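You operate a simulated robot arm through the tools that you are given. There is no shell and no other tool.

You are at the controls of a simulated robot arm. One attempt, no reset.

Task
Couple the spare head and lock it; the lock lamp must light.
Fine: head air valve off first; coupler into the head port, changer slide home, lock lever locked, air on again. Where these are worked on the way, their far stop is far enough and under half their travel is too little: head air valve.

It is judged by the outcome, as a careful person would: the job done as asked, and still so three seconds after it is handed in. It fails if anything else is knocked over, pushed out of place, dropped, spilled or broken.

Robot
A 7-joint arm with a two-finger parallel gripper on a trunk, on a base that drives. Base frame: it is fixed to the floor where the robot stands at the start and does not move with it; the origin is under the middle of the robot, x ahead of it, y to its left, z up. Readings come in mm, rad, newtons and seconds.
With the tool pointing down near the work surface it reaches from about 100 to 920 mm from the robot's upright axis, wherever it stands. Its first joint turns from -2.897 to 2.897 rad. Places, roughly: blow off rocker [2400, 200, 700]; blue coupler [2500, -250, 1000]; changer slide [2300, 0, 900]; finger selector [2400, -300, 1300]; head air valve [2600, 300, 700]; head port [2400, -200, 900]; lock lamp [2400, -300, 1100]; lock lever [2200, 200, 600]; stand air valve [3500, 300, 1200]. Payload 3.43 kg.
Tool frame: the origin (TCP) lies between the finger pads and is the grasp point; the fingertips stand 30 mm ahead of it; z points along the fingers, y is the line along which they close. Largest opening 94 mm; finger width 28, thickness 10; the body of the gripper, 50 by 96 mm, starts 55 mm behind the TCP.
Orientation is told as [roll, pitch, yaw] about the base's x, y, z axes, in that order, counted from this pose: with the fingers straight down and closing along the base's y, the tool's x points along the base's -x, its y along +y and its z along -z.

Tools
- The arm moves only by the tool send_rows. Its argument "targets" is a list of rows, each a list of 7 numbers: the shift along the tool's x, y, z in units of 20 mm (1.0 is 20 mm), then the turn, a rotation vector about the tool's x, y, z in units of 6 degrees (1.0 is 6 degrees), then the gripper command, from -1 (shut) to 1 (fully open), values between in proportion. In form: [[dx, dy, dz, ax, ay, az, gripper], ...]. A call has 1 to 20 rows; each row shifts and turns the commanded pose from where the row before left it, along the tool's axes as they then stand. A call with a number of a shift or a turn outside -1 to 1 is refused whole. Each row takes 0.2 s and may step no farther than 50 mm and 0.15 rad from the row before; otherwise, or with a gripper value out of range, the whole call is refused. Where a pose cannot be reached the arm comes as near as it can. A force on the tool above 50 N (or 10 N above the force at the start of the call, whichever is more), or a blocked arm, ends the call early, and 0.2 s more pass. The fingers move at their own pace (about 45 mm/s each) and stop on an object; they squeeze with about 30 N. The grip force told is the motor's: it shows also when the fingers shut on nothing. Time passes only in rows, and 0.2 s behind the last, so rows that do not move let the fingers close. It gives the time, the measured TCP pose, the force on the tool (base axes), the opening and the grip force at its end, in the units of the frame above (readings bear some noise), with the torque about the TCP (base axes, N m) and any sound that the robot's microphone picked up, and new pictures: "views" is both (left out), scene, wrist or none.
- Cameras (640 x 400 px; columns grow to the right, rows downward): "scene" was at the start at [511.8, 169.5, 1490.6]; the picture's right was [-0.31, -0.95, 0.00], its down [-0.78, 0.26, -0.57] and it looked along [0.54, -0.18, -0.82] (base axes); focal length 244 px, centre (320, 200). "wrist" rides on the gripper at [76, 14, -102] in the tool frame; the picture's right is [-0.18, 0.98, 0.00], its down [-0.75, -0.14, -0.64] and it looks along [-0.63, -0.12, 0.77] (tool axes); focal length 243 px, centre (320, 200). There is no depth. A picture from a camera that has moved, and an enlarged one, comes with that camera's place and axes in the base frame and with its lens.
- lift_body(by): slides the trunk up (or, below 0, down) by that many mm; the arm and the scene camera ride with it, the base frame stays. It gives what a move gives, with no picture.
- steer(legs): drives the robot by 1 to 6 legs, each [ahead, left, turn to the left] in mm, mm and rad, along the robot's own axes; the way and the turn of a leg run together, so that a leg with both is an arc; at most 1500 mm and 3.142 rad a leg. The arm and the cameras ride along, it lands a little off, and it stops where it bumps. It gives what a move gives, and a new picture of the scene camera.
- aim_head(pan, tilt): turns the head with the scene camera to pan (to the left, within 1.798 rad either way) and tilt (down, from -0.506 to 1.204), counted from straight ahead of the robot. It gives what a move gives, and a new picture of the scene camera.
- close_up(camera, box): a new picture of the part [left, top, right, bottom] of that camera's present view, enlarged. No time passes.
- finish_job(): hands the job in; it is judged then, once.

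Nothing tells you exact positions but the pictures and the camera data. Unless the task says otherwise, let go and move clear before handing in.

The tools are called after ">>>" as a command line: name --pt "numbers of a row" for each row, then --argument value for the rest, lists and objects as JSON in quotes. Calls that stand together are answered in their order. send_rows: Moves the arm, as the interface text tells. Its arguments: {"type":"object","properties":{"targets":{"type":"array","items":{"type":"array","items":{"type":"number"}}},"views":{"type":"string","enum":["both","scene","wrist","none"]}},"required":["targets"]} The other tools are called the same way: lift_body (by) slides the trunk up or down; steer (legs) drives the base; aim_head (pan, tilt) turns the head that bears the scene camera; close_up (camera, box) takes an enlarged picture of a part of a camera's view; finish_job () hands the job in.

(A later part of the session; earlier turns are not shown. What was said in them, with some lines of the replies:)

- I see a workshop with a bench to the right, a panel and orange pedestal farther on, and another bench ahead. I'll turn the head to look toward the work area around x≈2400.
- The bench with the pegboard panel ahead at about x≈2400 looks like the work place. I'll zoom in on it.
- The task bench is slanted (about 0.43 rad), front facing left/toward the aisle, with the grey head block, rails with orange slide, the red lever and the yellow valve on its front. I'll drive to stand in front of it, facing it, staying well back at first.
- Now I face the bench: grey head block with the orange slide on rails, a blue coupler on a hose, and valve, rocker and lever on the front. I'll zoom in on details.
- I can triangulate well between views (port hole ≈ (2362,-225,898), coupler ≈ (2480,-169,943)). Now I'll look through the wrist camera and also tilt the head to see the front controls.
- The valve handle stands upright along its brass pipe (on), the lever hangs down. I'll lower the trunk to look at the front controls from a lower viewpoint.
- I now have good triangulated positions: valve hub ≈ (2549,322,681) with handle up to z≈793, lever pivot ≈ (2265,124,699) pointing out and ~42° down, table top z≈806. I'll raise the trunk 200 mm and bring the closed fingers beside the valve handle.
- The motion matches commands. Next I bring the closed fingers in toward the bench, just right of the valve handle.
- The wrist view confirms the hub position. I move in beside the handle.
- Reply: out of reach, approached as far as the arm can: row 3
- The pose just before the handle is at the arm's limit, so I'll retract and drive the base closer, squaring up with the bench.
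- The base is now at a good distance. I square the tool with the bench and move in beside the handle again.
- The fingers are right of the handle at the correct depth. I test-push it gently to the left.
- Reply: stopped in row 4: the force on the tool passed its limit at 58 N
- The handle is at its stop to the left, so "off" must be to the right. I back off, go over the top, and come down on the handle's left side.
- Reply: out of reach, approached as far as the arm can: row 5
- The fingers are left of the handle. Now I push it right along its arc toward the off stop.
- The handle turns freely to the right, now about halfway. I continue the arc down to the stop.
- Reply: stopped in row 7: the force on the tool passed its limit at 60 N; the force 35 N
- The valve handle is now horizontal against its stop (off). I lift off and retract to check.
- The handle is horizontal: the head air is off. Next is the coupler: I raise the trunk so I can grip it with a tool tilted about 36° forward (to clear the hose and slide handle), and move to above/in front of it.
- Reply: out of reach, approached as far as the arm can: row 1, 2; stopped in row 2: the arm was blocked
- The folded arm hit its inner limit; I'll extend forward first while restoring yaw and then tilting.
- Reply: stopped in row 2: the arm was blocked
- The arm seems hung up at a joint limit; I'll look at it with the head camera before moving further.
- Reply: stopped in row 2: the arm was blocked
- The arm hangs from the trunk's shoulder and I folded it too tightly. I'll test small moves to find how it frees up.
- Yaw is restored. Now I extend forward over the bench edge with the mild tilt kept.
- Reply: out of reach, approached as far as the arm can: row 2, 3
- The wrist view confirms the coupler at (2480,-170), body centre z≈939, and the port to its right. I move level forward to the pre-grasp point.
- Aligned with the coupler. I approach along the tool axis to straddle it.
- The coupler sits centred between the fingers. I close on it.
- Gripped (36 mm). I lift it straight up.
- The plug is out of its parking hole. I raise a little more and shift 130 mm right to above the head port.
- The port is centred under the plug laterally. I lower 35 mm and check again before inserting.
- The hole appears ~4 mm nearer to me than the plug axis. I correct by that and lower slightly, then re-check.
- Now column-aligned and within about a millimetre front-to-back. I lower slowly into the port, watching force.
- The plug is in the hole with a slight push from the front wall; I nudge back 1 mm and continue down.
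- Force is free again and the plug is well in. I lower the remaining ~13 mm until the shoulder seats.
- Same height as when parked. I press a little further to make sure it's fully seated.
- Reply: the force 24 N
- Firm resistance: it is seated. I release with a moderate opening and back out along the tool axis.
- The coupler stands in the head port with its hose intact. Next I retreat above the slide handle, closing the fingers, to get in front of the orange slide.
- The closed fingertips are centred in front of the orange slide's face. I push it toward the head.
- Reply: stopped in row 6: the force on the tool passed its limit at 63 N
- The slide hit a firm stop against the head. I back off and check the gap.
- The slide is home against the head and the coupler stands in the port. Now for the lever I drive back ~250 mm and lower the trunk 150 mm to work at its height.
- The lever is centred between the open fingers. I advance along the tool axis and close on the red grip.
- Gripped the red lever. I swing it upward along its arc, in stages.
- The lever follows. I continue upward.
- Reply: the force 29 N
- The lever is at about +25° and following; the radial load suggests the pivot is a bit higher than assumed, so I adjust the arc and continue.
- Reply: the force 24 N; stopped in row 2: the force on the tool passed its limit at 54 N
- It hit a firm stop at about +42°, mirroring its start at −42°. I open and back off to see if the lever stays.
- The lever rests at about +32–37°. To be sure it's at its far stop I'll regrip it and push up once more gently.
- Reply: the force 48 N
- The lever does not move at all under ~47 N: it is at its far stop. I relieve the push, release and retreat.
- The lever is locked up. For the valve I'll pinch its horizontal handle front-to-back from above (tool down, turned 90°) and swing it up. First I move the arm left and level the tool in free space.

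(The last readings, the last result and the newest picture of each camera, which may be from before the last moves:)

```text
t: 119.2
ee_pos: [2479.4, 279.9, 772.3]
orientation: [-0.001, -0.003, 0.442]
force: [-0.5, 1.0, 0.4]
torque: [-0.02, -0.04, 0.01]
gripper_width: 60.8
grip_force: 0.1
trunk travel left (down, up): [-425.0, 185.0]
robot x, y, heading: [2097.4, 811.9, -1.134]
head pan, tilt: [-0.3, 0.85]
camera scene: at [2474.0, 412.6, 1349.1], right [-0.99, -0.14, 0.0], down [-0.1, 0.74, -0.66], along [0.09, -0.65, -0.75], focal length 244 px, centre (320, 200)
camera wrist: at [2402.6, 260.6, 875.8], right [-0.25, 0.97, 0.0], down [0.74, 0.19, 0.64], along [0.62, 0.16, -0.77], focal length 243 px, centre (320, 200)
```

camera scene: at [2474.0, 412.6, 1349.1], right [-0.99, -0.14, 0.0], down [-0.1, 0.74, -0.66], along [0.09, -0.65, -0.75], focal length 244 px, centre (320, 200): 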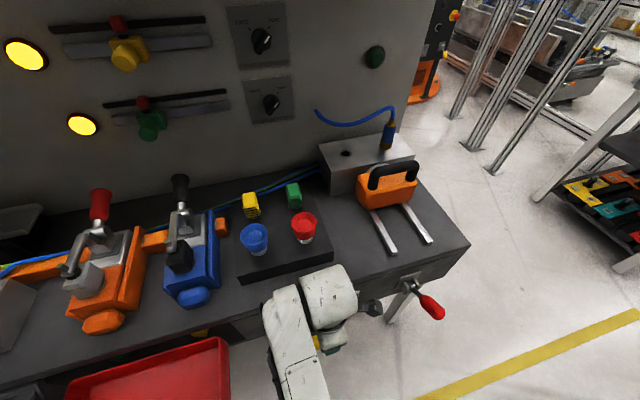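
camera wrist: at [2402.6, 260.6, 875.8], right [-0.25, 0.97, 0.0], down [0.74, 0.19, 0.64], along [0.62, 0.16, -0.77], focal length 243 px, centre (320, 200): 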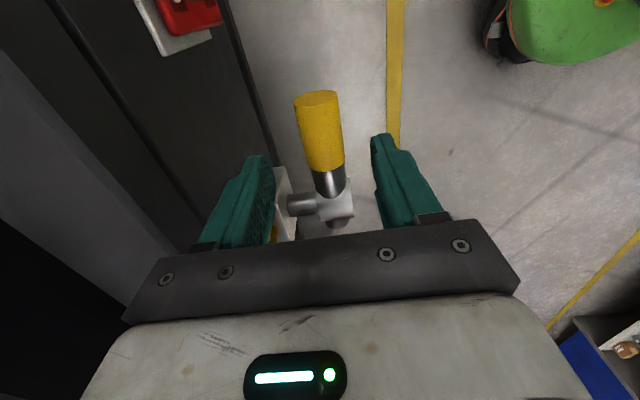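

The handle is well centred between the fingers. I descend and close on it.

>>> send_rows --pt "0 0 1 0 0 0 0.3" --pt "0 0 1 0 0 0 0.3" --pt "0 0 1 0 0 0 0.3" --pt "0 0 1 0 0 0 0.3" --pt "0 0 0.45 0 0 0 0.3" --pt "0 0 0 0 0 0 -1" --pt "0 0 0 0 0 0 -1" --pt "0 0 0 0 0 0 -1" --pt "0 0 0 0 0 0 -1"

```text
t: 121.2
ee_pos: [2478.8, 279.7, 683.5]
orientation: [0.004, -0.002, 0.44]
force: [-12.9, 20.8, -1.8]
torque: [-0.19, 0.08, -0.43]
gripper_width: 37.5
grip_force: 44.5
trunk travel left (down, up): [-425.0, 185.0]
robot x, y, heading: [2100.2, 807.2, -1.132]
head pan, tilt: [-0.3, 0.85]
camera scene: at [2473.5, 413.2, 1349.3], right [-0.99, -0.14, 0.0], down [-0.1, 0.74, -0.66], along [0.09, -0.65, -0.75], focal length 244 px, centre (320, 200)
camera wrist: at [2402.4, 260.1, 786.1], right [-0.25, 0.97, 0.0], down [0.74, 0.19, 0.64], along [0.62, 0.17, -0.77], focal length 243 px, centre (320, 200)
```

scene: 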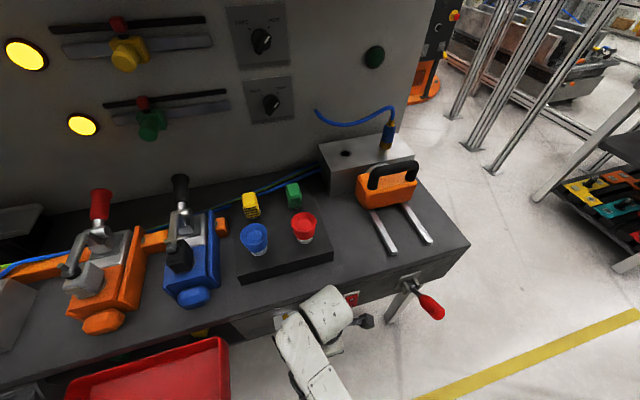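
wrist: 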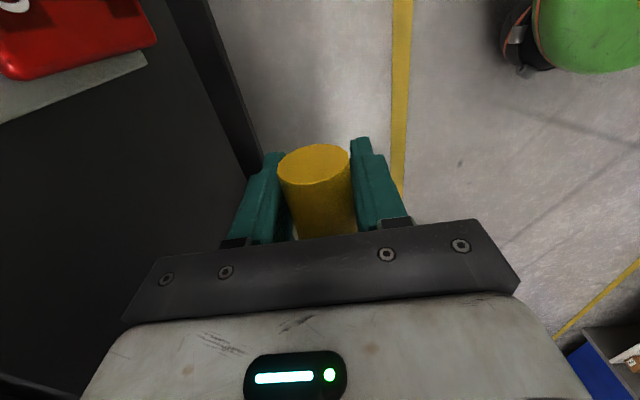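

Gripped. I relieve the side load and swing the handle up along its arc.

>>> send_rows --pt "0 0.1 0 0 0 0 -1" --pt "-0.06 0 -0.575 0 0 0 -1" --pt "-0.135 0 -0.545 0 0 0 -1" --pt "-0.215 0 -0.525 0 0 0 -1" --pt "-0.28 0 -0.485 0 0 0 -1" --pt "-0.345 0 -0.445 0 0 0 -1"

```text
t: 122.6
ee_pos: [2495.4, 287.3, 737.2]
orientation: [-0.004, -0.001, 0.437]
force: [-8.2, -8.5, 2.0]
torque: [-0.07, 0.34, 0.08]
gripper_width: 34.1
grip_force: 44.8
trunk travel left (down, up): [-425.0, 185.0]
robot x, y, heading: [2097.5, 810.2, -1.13]
head pan, tilt: [-0.3, 0.85]
camera scene: at [2473.4, 412.1, 1349.4], right [-0.99, -0.14, 0.0], down [-0.1, 0.74, -0.66], along [0.09, -0.65, -0.75], focal length 244 px, centre (320, 200)
camera wrist: at [2418.9, 268.7, 840.4], right [-0.25, 0.97, 0.0], down [0.74, 0.19, 0.64], along [0.62, 0.16, -0.77], focal length 243 px, centre (320, 200)
```

scene: 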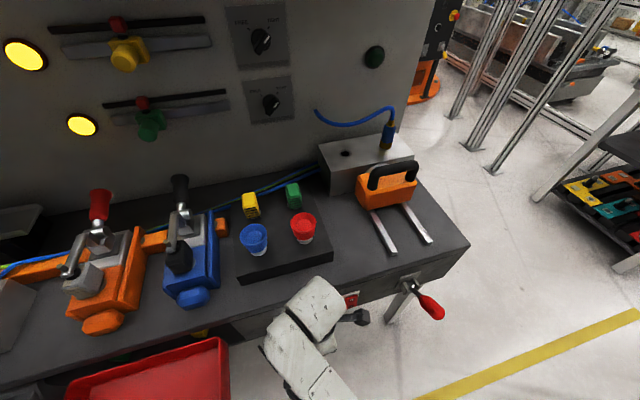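
wrist: 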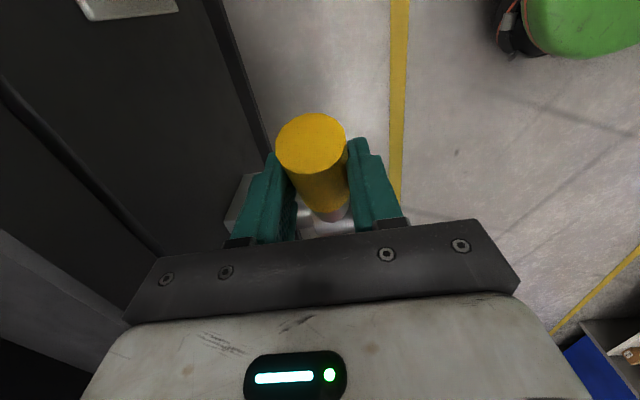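

The handle follows. I continue up to the vertical stop.

>>> send_rows --pt "-0.405 0 -0.39 0 0 0 -1" --pt "-0.455 0 -0.33 0 0 0 -1" --pt "-0.5 0 -0.265 0 0 0 -1" --pt "-0.53 0 -0.195 0 0 0 -1" --pt "-0.55 0 -0.115 0 0 0 -1" --pt "-0.56 0 -0.04 0 0 0 -1" --pt "-0.4 0 0.02 0 0 0 -1"

```text
t: 124.2
ee_pos: [2559.4, 320.0, 760.7]
orientation: [0.004, -0.004, 0.444]
force: [0.9, 0.9, -0.3]
torque: [0.04, 0.03, -0.03]
gripper_width: 0.0
grip_force: 33.2
trunk travel left (down, up): [-425.0, 185.0]
robot x, y, heading: [2095.9, 812.0, -1.129]
head pan, tilt: [-0.3, 0.85]
camera scene: at [2474.3, 413.1, 1349.0], right [-0.99, -0.14, 0.0], down [-0.1, 0.74, -0.66], along [0.09, -0.65, -0.75], focal length 244 px, centre (320, 200)
camera wrist: at [2483.6, 300.1, 864.4], right [-0.26, 0.97, 0.0], down [0.74, 0.19, 0.64], along [0.62, 0.17, -0.77], focal length 243 px, centre (320, 200)
```

scene: 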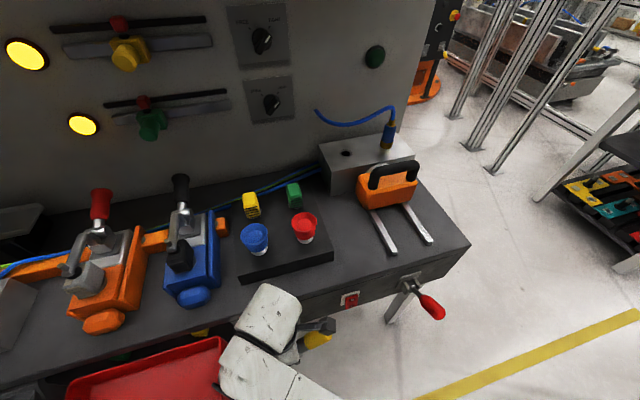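
wrist: 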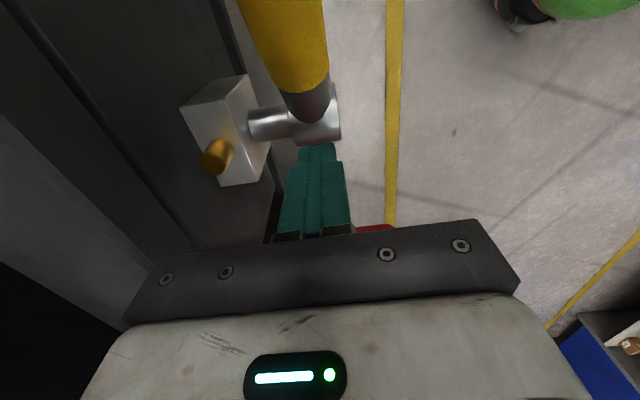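

The handle slipped from the pinch partway (now leaning right at ~45°). I'll go over it and push it upright with the closed fingers from its right side.

>>> send_rows --pt "0 0 -1 0 0 0 -1" --pt "0 0 -1 0 0 0 -1" --pt "0 0 -1 0 0 0 -1" --pt "0 0 -1 0 0 0 -1" --pt "0.9 -0.04 0 0 0 0 -1" --pt "0.9 -0.04 0 0 0 0 -1" --pt "0.9 -0.04 0 0 0 0 -1" --pt "0.9 -0.04 0 0 0 0 -1" --pt "0.9 -0.04 0 0 0 0 -1" --pt "0.9 0 0 0 0 0 -1" --pt "0.9 0 0 0 0 0 -1"

```text
t: 126.6
ee_pos: [2445.0, 261.8, 842.4]
orientation: [0.0, -0.001, 0.44]
force: [0.5, 1.2, -0.1]
torque: [0.02, 0.01, 0.0]
gripper_width: 0.0
grip_force: 33.2
out of reach, approached as far as the arm can: row 1
trunk travel left (down, up): [-425.0, 185.0]
robot x, y, heading: [2095.0, 808.7, -1.131]
head pan, tilt: [-0.3, 0.85]
camera scene: at [2474.1, 412.6, 1349.1], right [-0.99, -0.14, 0.0], down [-0.1, 0.74, -0.66], along [0.09, -0.65, -0.75], focal length 244 px, centre (320, 200)
camera wrist: at [2369.7, 241.8, 945.2], right [-0.25, 0.97, 0.0], down [0.74, 0.19, 0.64], along [0.62, 0.16, -0.77], focal length 243 px, centre (320, 200)
```

scene: 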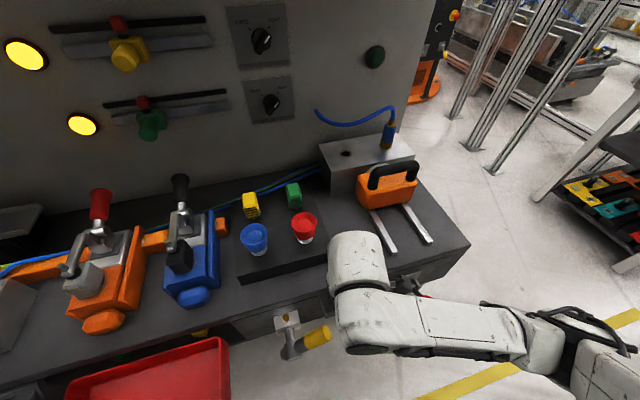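
wrist: 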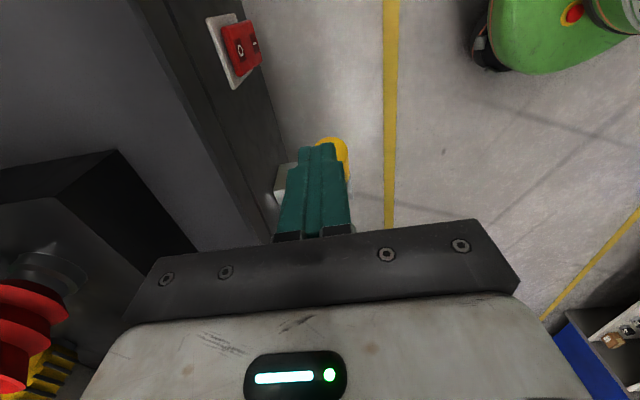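

>>> close_up --camera "scene" --box '[260, 290, 360, 370]'

```text
5.00 times, centred on (310, 330) of scene
camera zoom: at [2474.1, 412.6, 1349.1], right [-0.99, -0.14, 0.0], down [-0.1, 0.74, -0.66], along [0.09, -0.65, -0.75], focal length 1219 px, centre (370, -450)
```

zoom: 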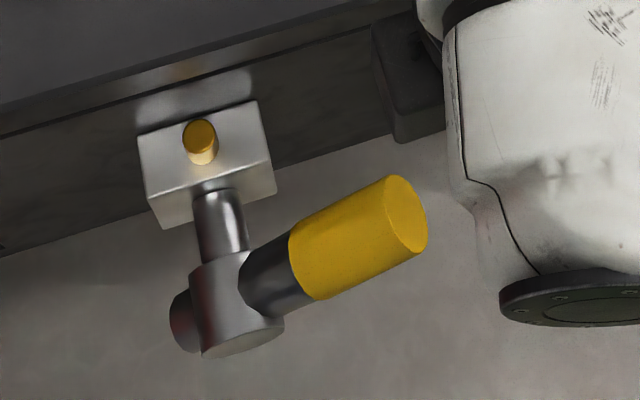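

The handle leans right at about 50° from vertical, tip at s≈272, z≈750. I lower the closed fingers right of its tip and push left.

>>> send_rows --pt "0 0 1 0 0 0 -1" --pt "0 0 1 0 0 0 -1" --pt "0 0 1 0 0 0 -1" --pt "0 0 1 0 0 0 -1" --pt "0 0 0.5 0 0 0 -1" --views "wrist"

```text
t: 127.8
ee_pos: [2446.2, 261.7, 751.3]
orientation: [0.0, -0.001, 0.439]
force: [0.1, 0.0, 0.8]
torque: [0.01, -0.01, -0.03]
gripper_width: 0.0
grip_force: 33.0
trunk travel left (down, up): [-425.0, 185.0]
robot x, y, heading: [2100.6, 810.2, -1.132]
head pan, tilt: [-0.3, 0.85]
camera wrist: at [2369.9, 242.2, 854.2], right [-0.25, 0.97, 0.0], down [0.74, 0.19, 0.64], along [0.62, 0.16, -0.77], focal length 243 px, centre (320, 200)
```

wrist: 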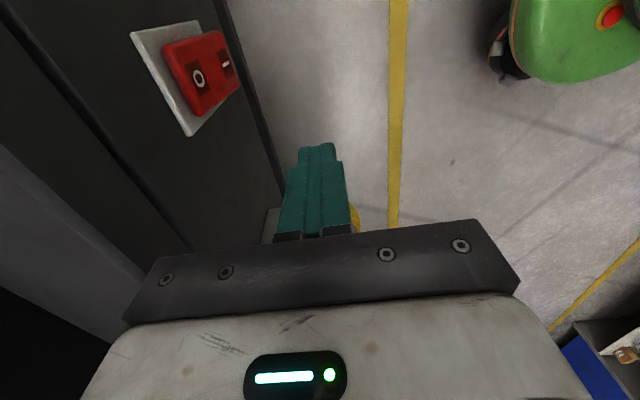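

>>> send_rows --pt "-0.4 0 0 0 0 0 -1" --pt "-0.4 0 0 0 0 0 -1" --pt "-0.4 0 0 0 0 0 -1" --pt "-0.4 0 0 0 0 0 -1" --pt "-0.4 0 0 0 0 0 -1" --pt "-0.4 0 0 0 0 0 -1"

>>> close_up --camera "scene" --box '[260, 290, 360, 370]'

```text
t: 128.8
ee_pos: [2466.9, 268.8, 753.2]
orientation: [0.001, 0.013, 0.434]
force: [-11.4, 1.7, 7.2]
torque: [0.09, -0.05, 0.14]
gripper_width: 0.2
grip_force: 33.1
trunk travel left (down, up): [-425.0, 185.0]
robot x, y, heading: [2100.4, 812.2, -1.14]
head pan, tilt: [-0.3, 0.85]
stopped in row 5: the force on the tool passed its limit at 60 N (the readings are from after the stop); the commanded pose is now the measured one
camera scene: at [2471.2, 411.4, 1349.2], right [-0.99, -0.13, 0.0], down [-0.1, 0.74, -0.66], along [0.09, -0.65, -0.75], focal length 244 px, centre (320, 200)
camera wrist: at [2391.2, 250.7, 856.9], right [-0.25, 0.97, 0.0], down [0.75, 0.19, 0.63], along [0.61, 0.15, -0.78], focal length 243 px, centre (320, 200)
```

scene: 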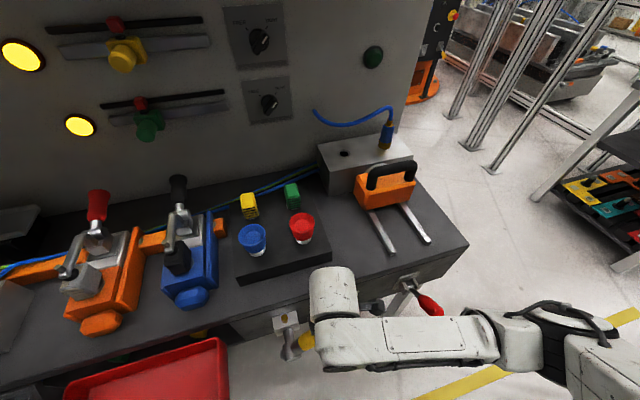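
wrist: 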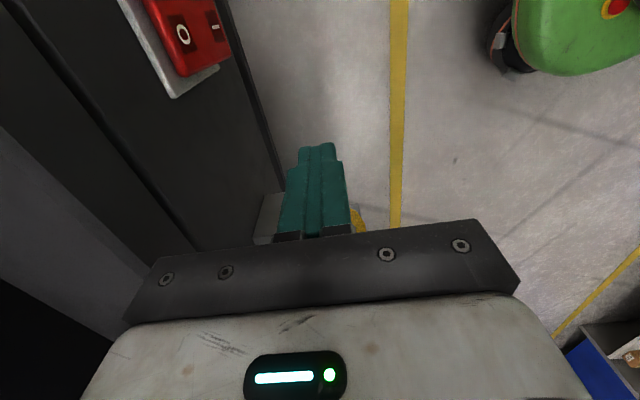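

```text
5.00 times, centred on (310, 330) of scene
camera zoom: at [2471.2, 411.4, 1349.2], right [-0.99, -0.13, 0.0], down [-0.1, 0.74, -0.66], along [0.09, -0.65, -0.75], focal length 1219 px, centre (370, -450)
```

zoom: 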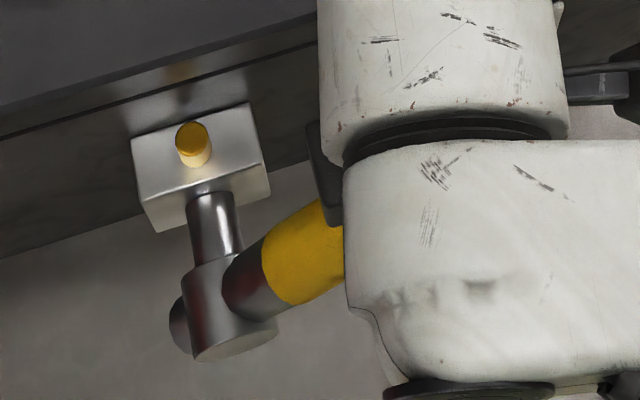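

High friction made the vertical push jam. I'll instead move up-and-left along the handle tip's arc so it isn't forced to slide.

>>> send_rows --pt "-0.4 0 -0.385 0 0 0 -1" --pt "-0.43 0 -0.34 0 0 0 -1" --pt "-0.46 0 -0.3 0 0 0 -1"

>>> close_up --camera "scene" --box '[260, 290, 360, 370]'

```text
t: 129.7
ee_pos: [2490.1, 278.8, 775.3]
orientation: [-0.005, 0.012, 0.431]
force: [-15.3, 4.8, 19.6]
torque: [0.26, -0.21, 0.25]
gripper_width: 0.1
grip_force: 32.6
trunk travel left (down, up): [-425.0, 185.0]
robot x, y, heading: [2097.1, 810.2, -1.135]
head pan, tilt: [-0.3, 0.85]
stopped in row 3: the force on the tool passed its limit at 51 N (the readings are from after the stop); the commanded pose is now the measured one
camera scene: at [2470.1, 411.4, 1349.3], right [-0.99, -0.13, 0.0], down [-0.1, 0.74, -0.66], along [0.09, -0.65, -0.75], focal length 244 px, centre (320, 200)
camera wrist: at [2413.7, 261.4, 879.8], right [-0.24, 0.97, -0.01], down [0.75, 0.19, 0.63], along [0.62, 0.15, -0.77], focal length 243 px, centre (320, 200)
```

scene: 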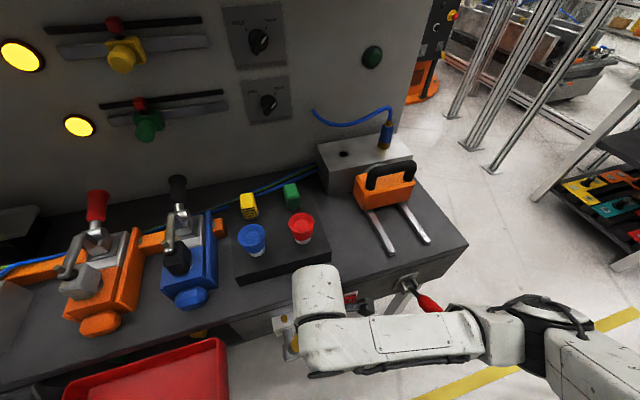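
wrist: 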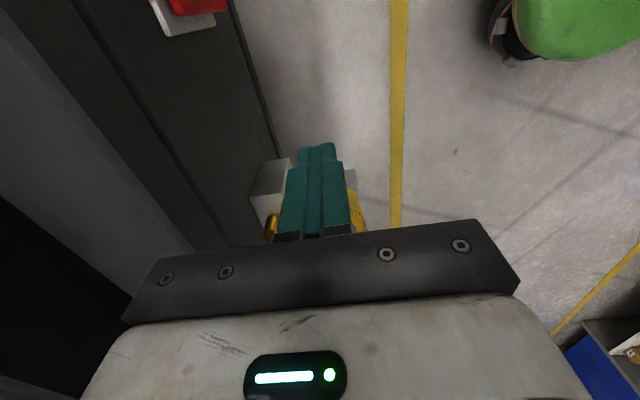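

```text
5.00 times, centred on (310, 330) of scene
camera zoom: at [2470.1, 411.4, 1349.3], right [-0.99, -0.13, 0.0], down [-0.1, 0.74, -0.66], along [0.09, -0.65, -0.75], focal length 1219 px, centre (370, -450)
```

zoom: 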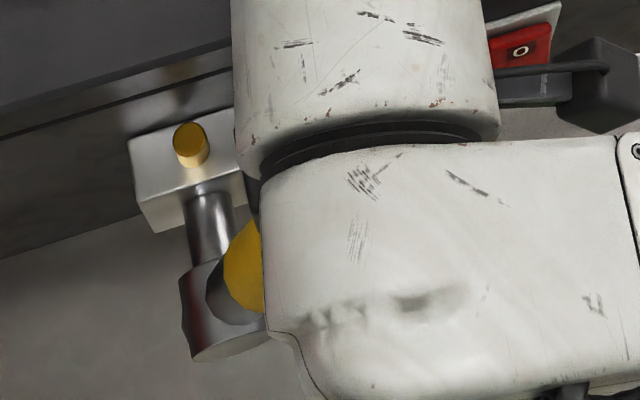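

Progress: the handle is near upright. The upward load says I should rise a little more as I push; continuing.

>>> send_rows --pt "0 0 -0.35 0 0 0 -1" --pt "-0.35 0 -0.25 0 0 0 -1" --pt "-0.4 0 -0.25 0 0 0 -1" --pt "-0.4 0 -0.2 0 0 0 -1"

>>> close_up --camera "scene" --box '[260, 290, 360, 370]'

```text
t: 130.7
ee_pos: [2512.2, 289.9, 795.2]
orientation: [-0.005, 0.011, 0.431]
force: [-0.6, 1.0, 0.0]
torque: [0.01, -0.03, -0.02]
gripper_width: 0.2
grip_force: 32.5
trunk travel left (down, up): [-425.0, 185.0]
robot x, y, heading: [2096.5, 809.0, -1.136]
head pan, tilt: [-0.3, 0.85]
camera scene: at [2471.6, 411.0, 1349.1], right [-0.99, -0.13, 0.0], down [-0.1, 0.74, -0.66], along [0.09, -0.65, -0.75], focal length 244 px, centre (320, 200)
camera wrist: at [2437.1, 271.7, 899.5], right [-0.24, 0.97, -0.01], down [0.75, 0.19, 0.63], along [0.62, 0.15, -0.77], focal length 243 px, centre (320, 200)
```

scene: 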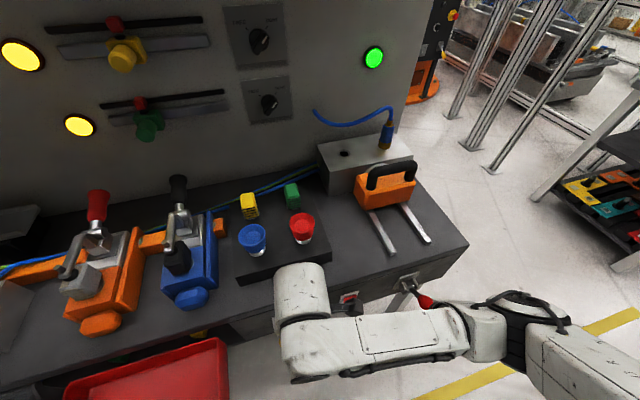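
wrist: 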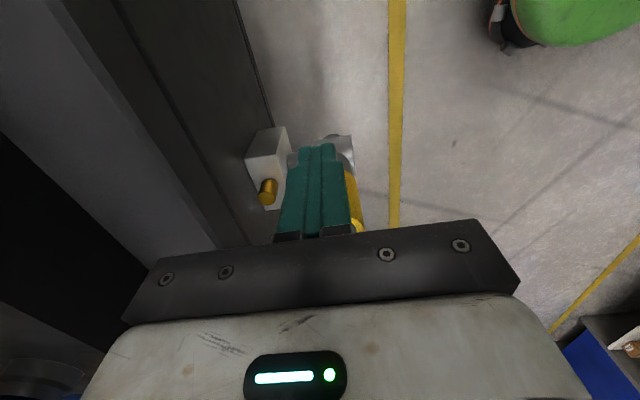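

```text
5.00 times, centred on (310, 330) of scene
camera zoom: at [2471.6, 411.0, 1349.1], right [-0.99, -0.13, 0.0], down [-0.1, 0.74, -0.66], along [0.09, -0.65, -0.75], focal length 1219 px, centre (370, -450)
```

zoom: 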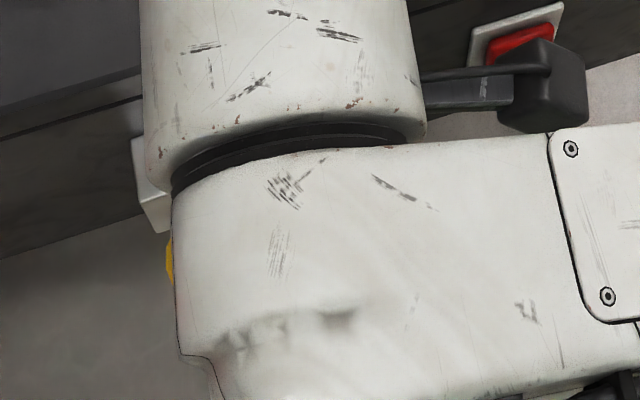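

The lock lamp is now lit green. I push the handle the last bit to its upright stop so the air is fully on.

>>> send_rows --pt "-0.4 0 0 0 0 0 -1" --pt "-0.3 0 0.1 0 0 0 -1" --pt "-0.25 0 0.1 0 0 0 -1" --pt "-0.2 0 0 0 0 0 -1"

```text
t: 131.7
ee_pos: [2528.3, 294.4, 792.1]
orientation: [-0.008, 0.019, 0.426]
force: [-34.4, -11.1, 9.3]
torque: [0.22, 0.12, 0.22]
gripper_width: 0.3
grip_force: 32.8
trunk travel left (down, up): [-425.0, 185.0]
robot x, y, heading: [2094.2, 808.5, -1.137]
head pan, tilt: [-0.3, 0.85]
camera scene: at [2469.0, 409.9, 1349.5], right [-0.99, -0.13, 0.0], down [-0.1, 0.74, -0.66], along [0.09, -0.65, -0.75], focal length 244 px, centre (320, 200)
camera wrist: at [2453.1, 278.0, 896.0], right [-0.24, 0.97, -0.01], down [0.75, 0.19, 0.63], along [0.61, 0.14, -0.78], focal length 243 px, centre (320, 200)
```

scene: 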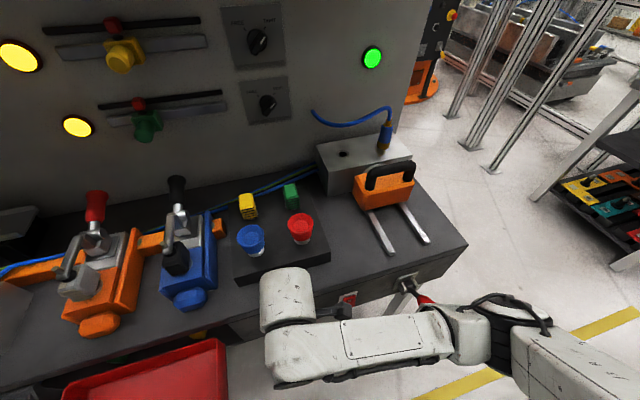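
wrist: 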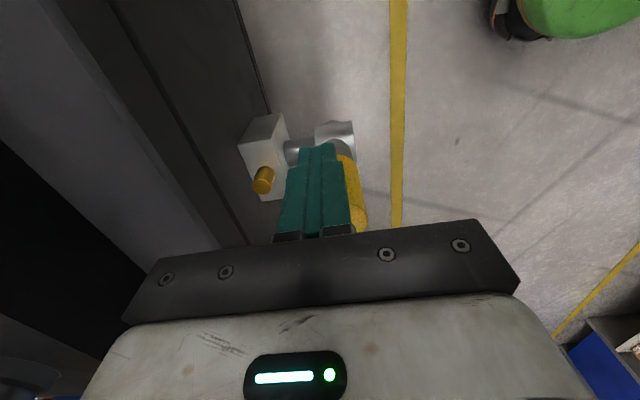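

The handle is at its upright stop and the lamp is lit. I back off the handle, raise the trunk to clear everything, and drive back.

>>> send_rows --pt "0.5 0 0 0 0 0 -1" --pt "0.5 0 0 0 0 0 -1" --pt "0 0 0 0 0 0 -1" --views "none"

>>> lift_body --by 130

>>> steer --legs '[[-300, 0, 0]]'

```text
t: 132.5
ee_pos: [2514.8, 290.3, 791.7]
orientation: [-0.004, 0.01, 0.435]
force: [-0.4, 0.2, 1.1]
torque: [0.0, 0.0, -0.04]
gripper_width: 0.1
grip_force: 33.4
trunk travel left (down, up): [-425.0, 185.0]
robot x, y, heading: [2095.5, 811.6, -1.135]
head pan, tilt: [-0.3, 0.85]
```

```text
t: 134.1
ee_pos: [2514.7, 290.5, 921.0]
orientation: [-0.004, 0.011, 0.433]
force: [0.0, 0.4, 0.0]
torque: [-0.01, -0.04, 0.0]
gripper_width: 0.0
grip_force: 33.4
trunk travel left (down, up): [-555.0, 55.0]
robot x, y, heading: [2094.7, 812.9, -1.146]
head pan, tilt: [-0.3, 0.85]
```

```text
t: 136.1
ee_pos: [2387.3, 558.4, 920.6]
orientation: [-0.006, 0.009, 0.429]
force: [-0.1, -0.5, -0.5]
torque: [0.02, 0.0, 0.0]
gripper_width: 0.0
grip_force: 33.4
trunk travel left (down, up): [-555.0, 55.0]
robot x, y, heading: [1972.1, 1082.0, -1.139]
head pan, tilt: [-0.3, 0.85]
camera scene: at [2345.5, 680.2, 1479.0], right [-0.99, -0.13, 0.0], down [-0.1, 0.74, -0.66], along [0.09, -0.65, -0.75], focal length 244 px, centre (320, 200)
```

scene: 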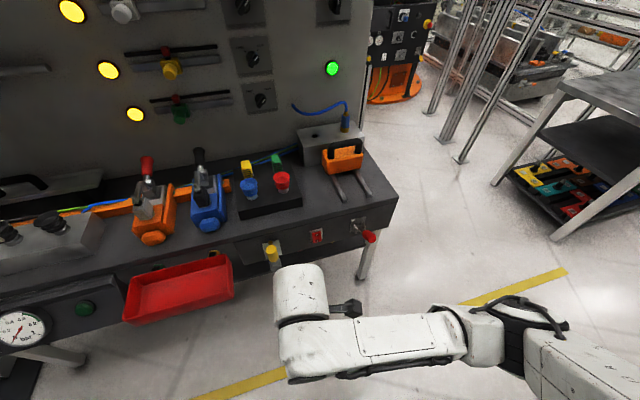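

All clear of the bench. I check the final state: lamp, valve handle, lever, coupler and slide.

>>> close_up --camera "scene" --box '[240, 50, 400, 290]'

>>> close_up --camera "scene" --box '[245, 205, 395, 285]'

>>> close_up --camera "scene" --box '[270, 50, 390, 200]'

```text
1.67 times, centred on (320, 170) of scene
camera zoom: at [2345.5, 680.2, 1479.0], right [-0.99, -0.13, 0.0], down [-0.1, 0.74, -0.66], along [0.09, -0.65, -0.75], focal length 406 px, centre (320, 250)
```

zoom: 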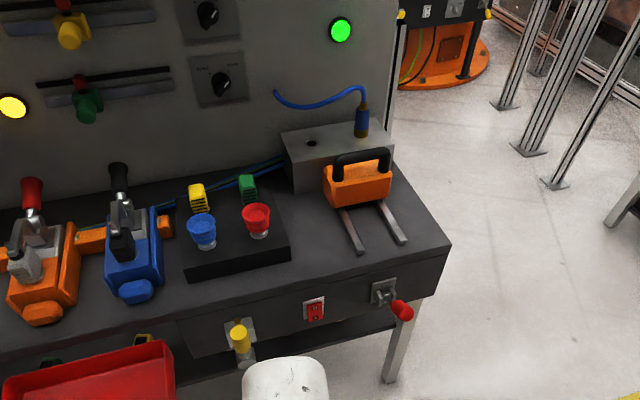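

```text
4.27 times, centred on (320, 245) of scene
camera zoom: at [2345.5, 680.2, 1479.0], right [-0.99, -0.13, 0.0], down [-0.1, 0.74, -0.66], along [0.09, -0.65, -0.75], focal length 1040 px, centre (320, 8)
```

zoom: 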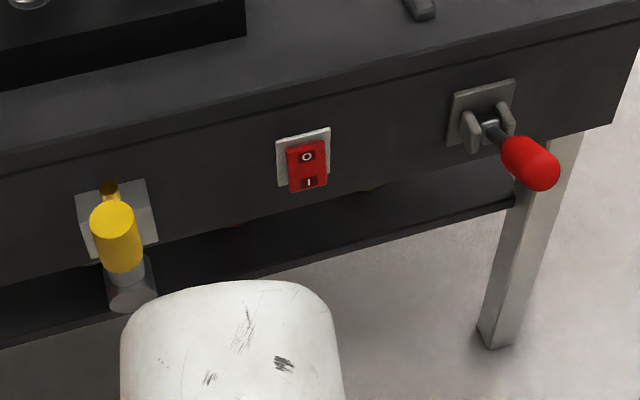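

```text
2.67 times, centred on (330, 125) of scene
camera zoom: at [2345.5, 680.2, 1479.0], right [-0.99, -0.13, 0.0], down [-0.1, 0.74, -0.66], along [0.09, -0.65, -0.75], focal length 650 px, centre (293, 400)
```

zoom: 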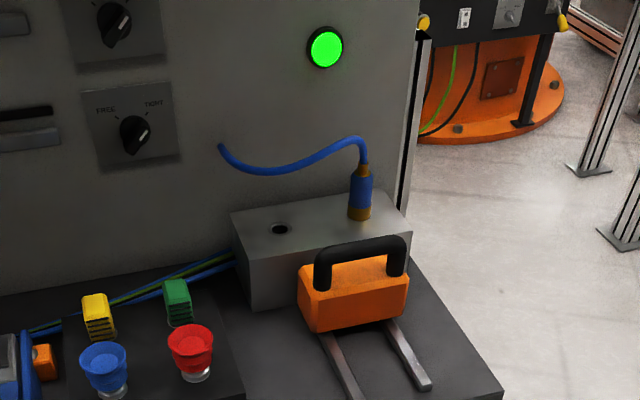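

The coupler is seated in the head port and the slide is home. The lever is locked up, the valve handle is back upright (on), and the lock lamp is lit green. Nothing else was disturbed and the arm is clear, so I hand the job in.

>>> finish_job

```text
The job is handed in.
```

The spare head is coupled and locked, and the lock lamp is lit green. I've handed the job in and haven't been told how it was judged.

1. **Air off:** I turned the head air valve to its off stop before touching anything else.
2. **Coupler:** It is in the head port, pressed down until it met firm resistance.
3. **Slide:** I pushed it home until it stopped firmly against the head.
4. **Lock lever:** I swung it up to its far stop. A second push of about 47 N did not move it.
5. **Air on:** The valve handle is back against its upright stop. It slipped out of the gripper partway up, so I finished it by pushing with closed fingers.

The lamp came on while the valve was being turned on and was still lit about six seconds later, with the arm clear of the bench. In the last pictures nothing else on the bench looked moved or knocked over.
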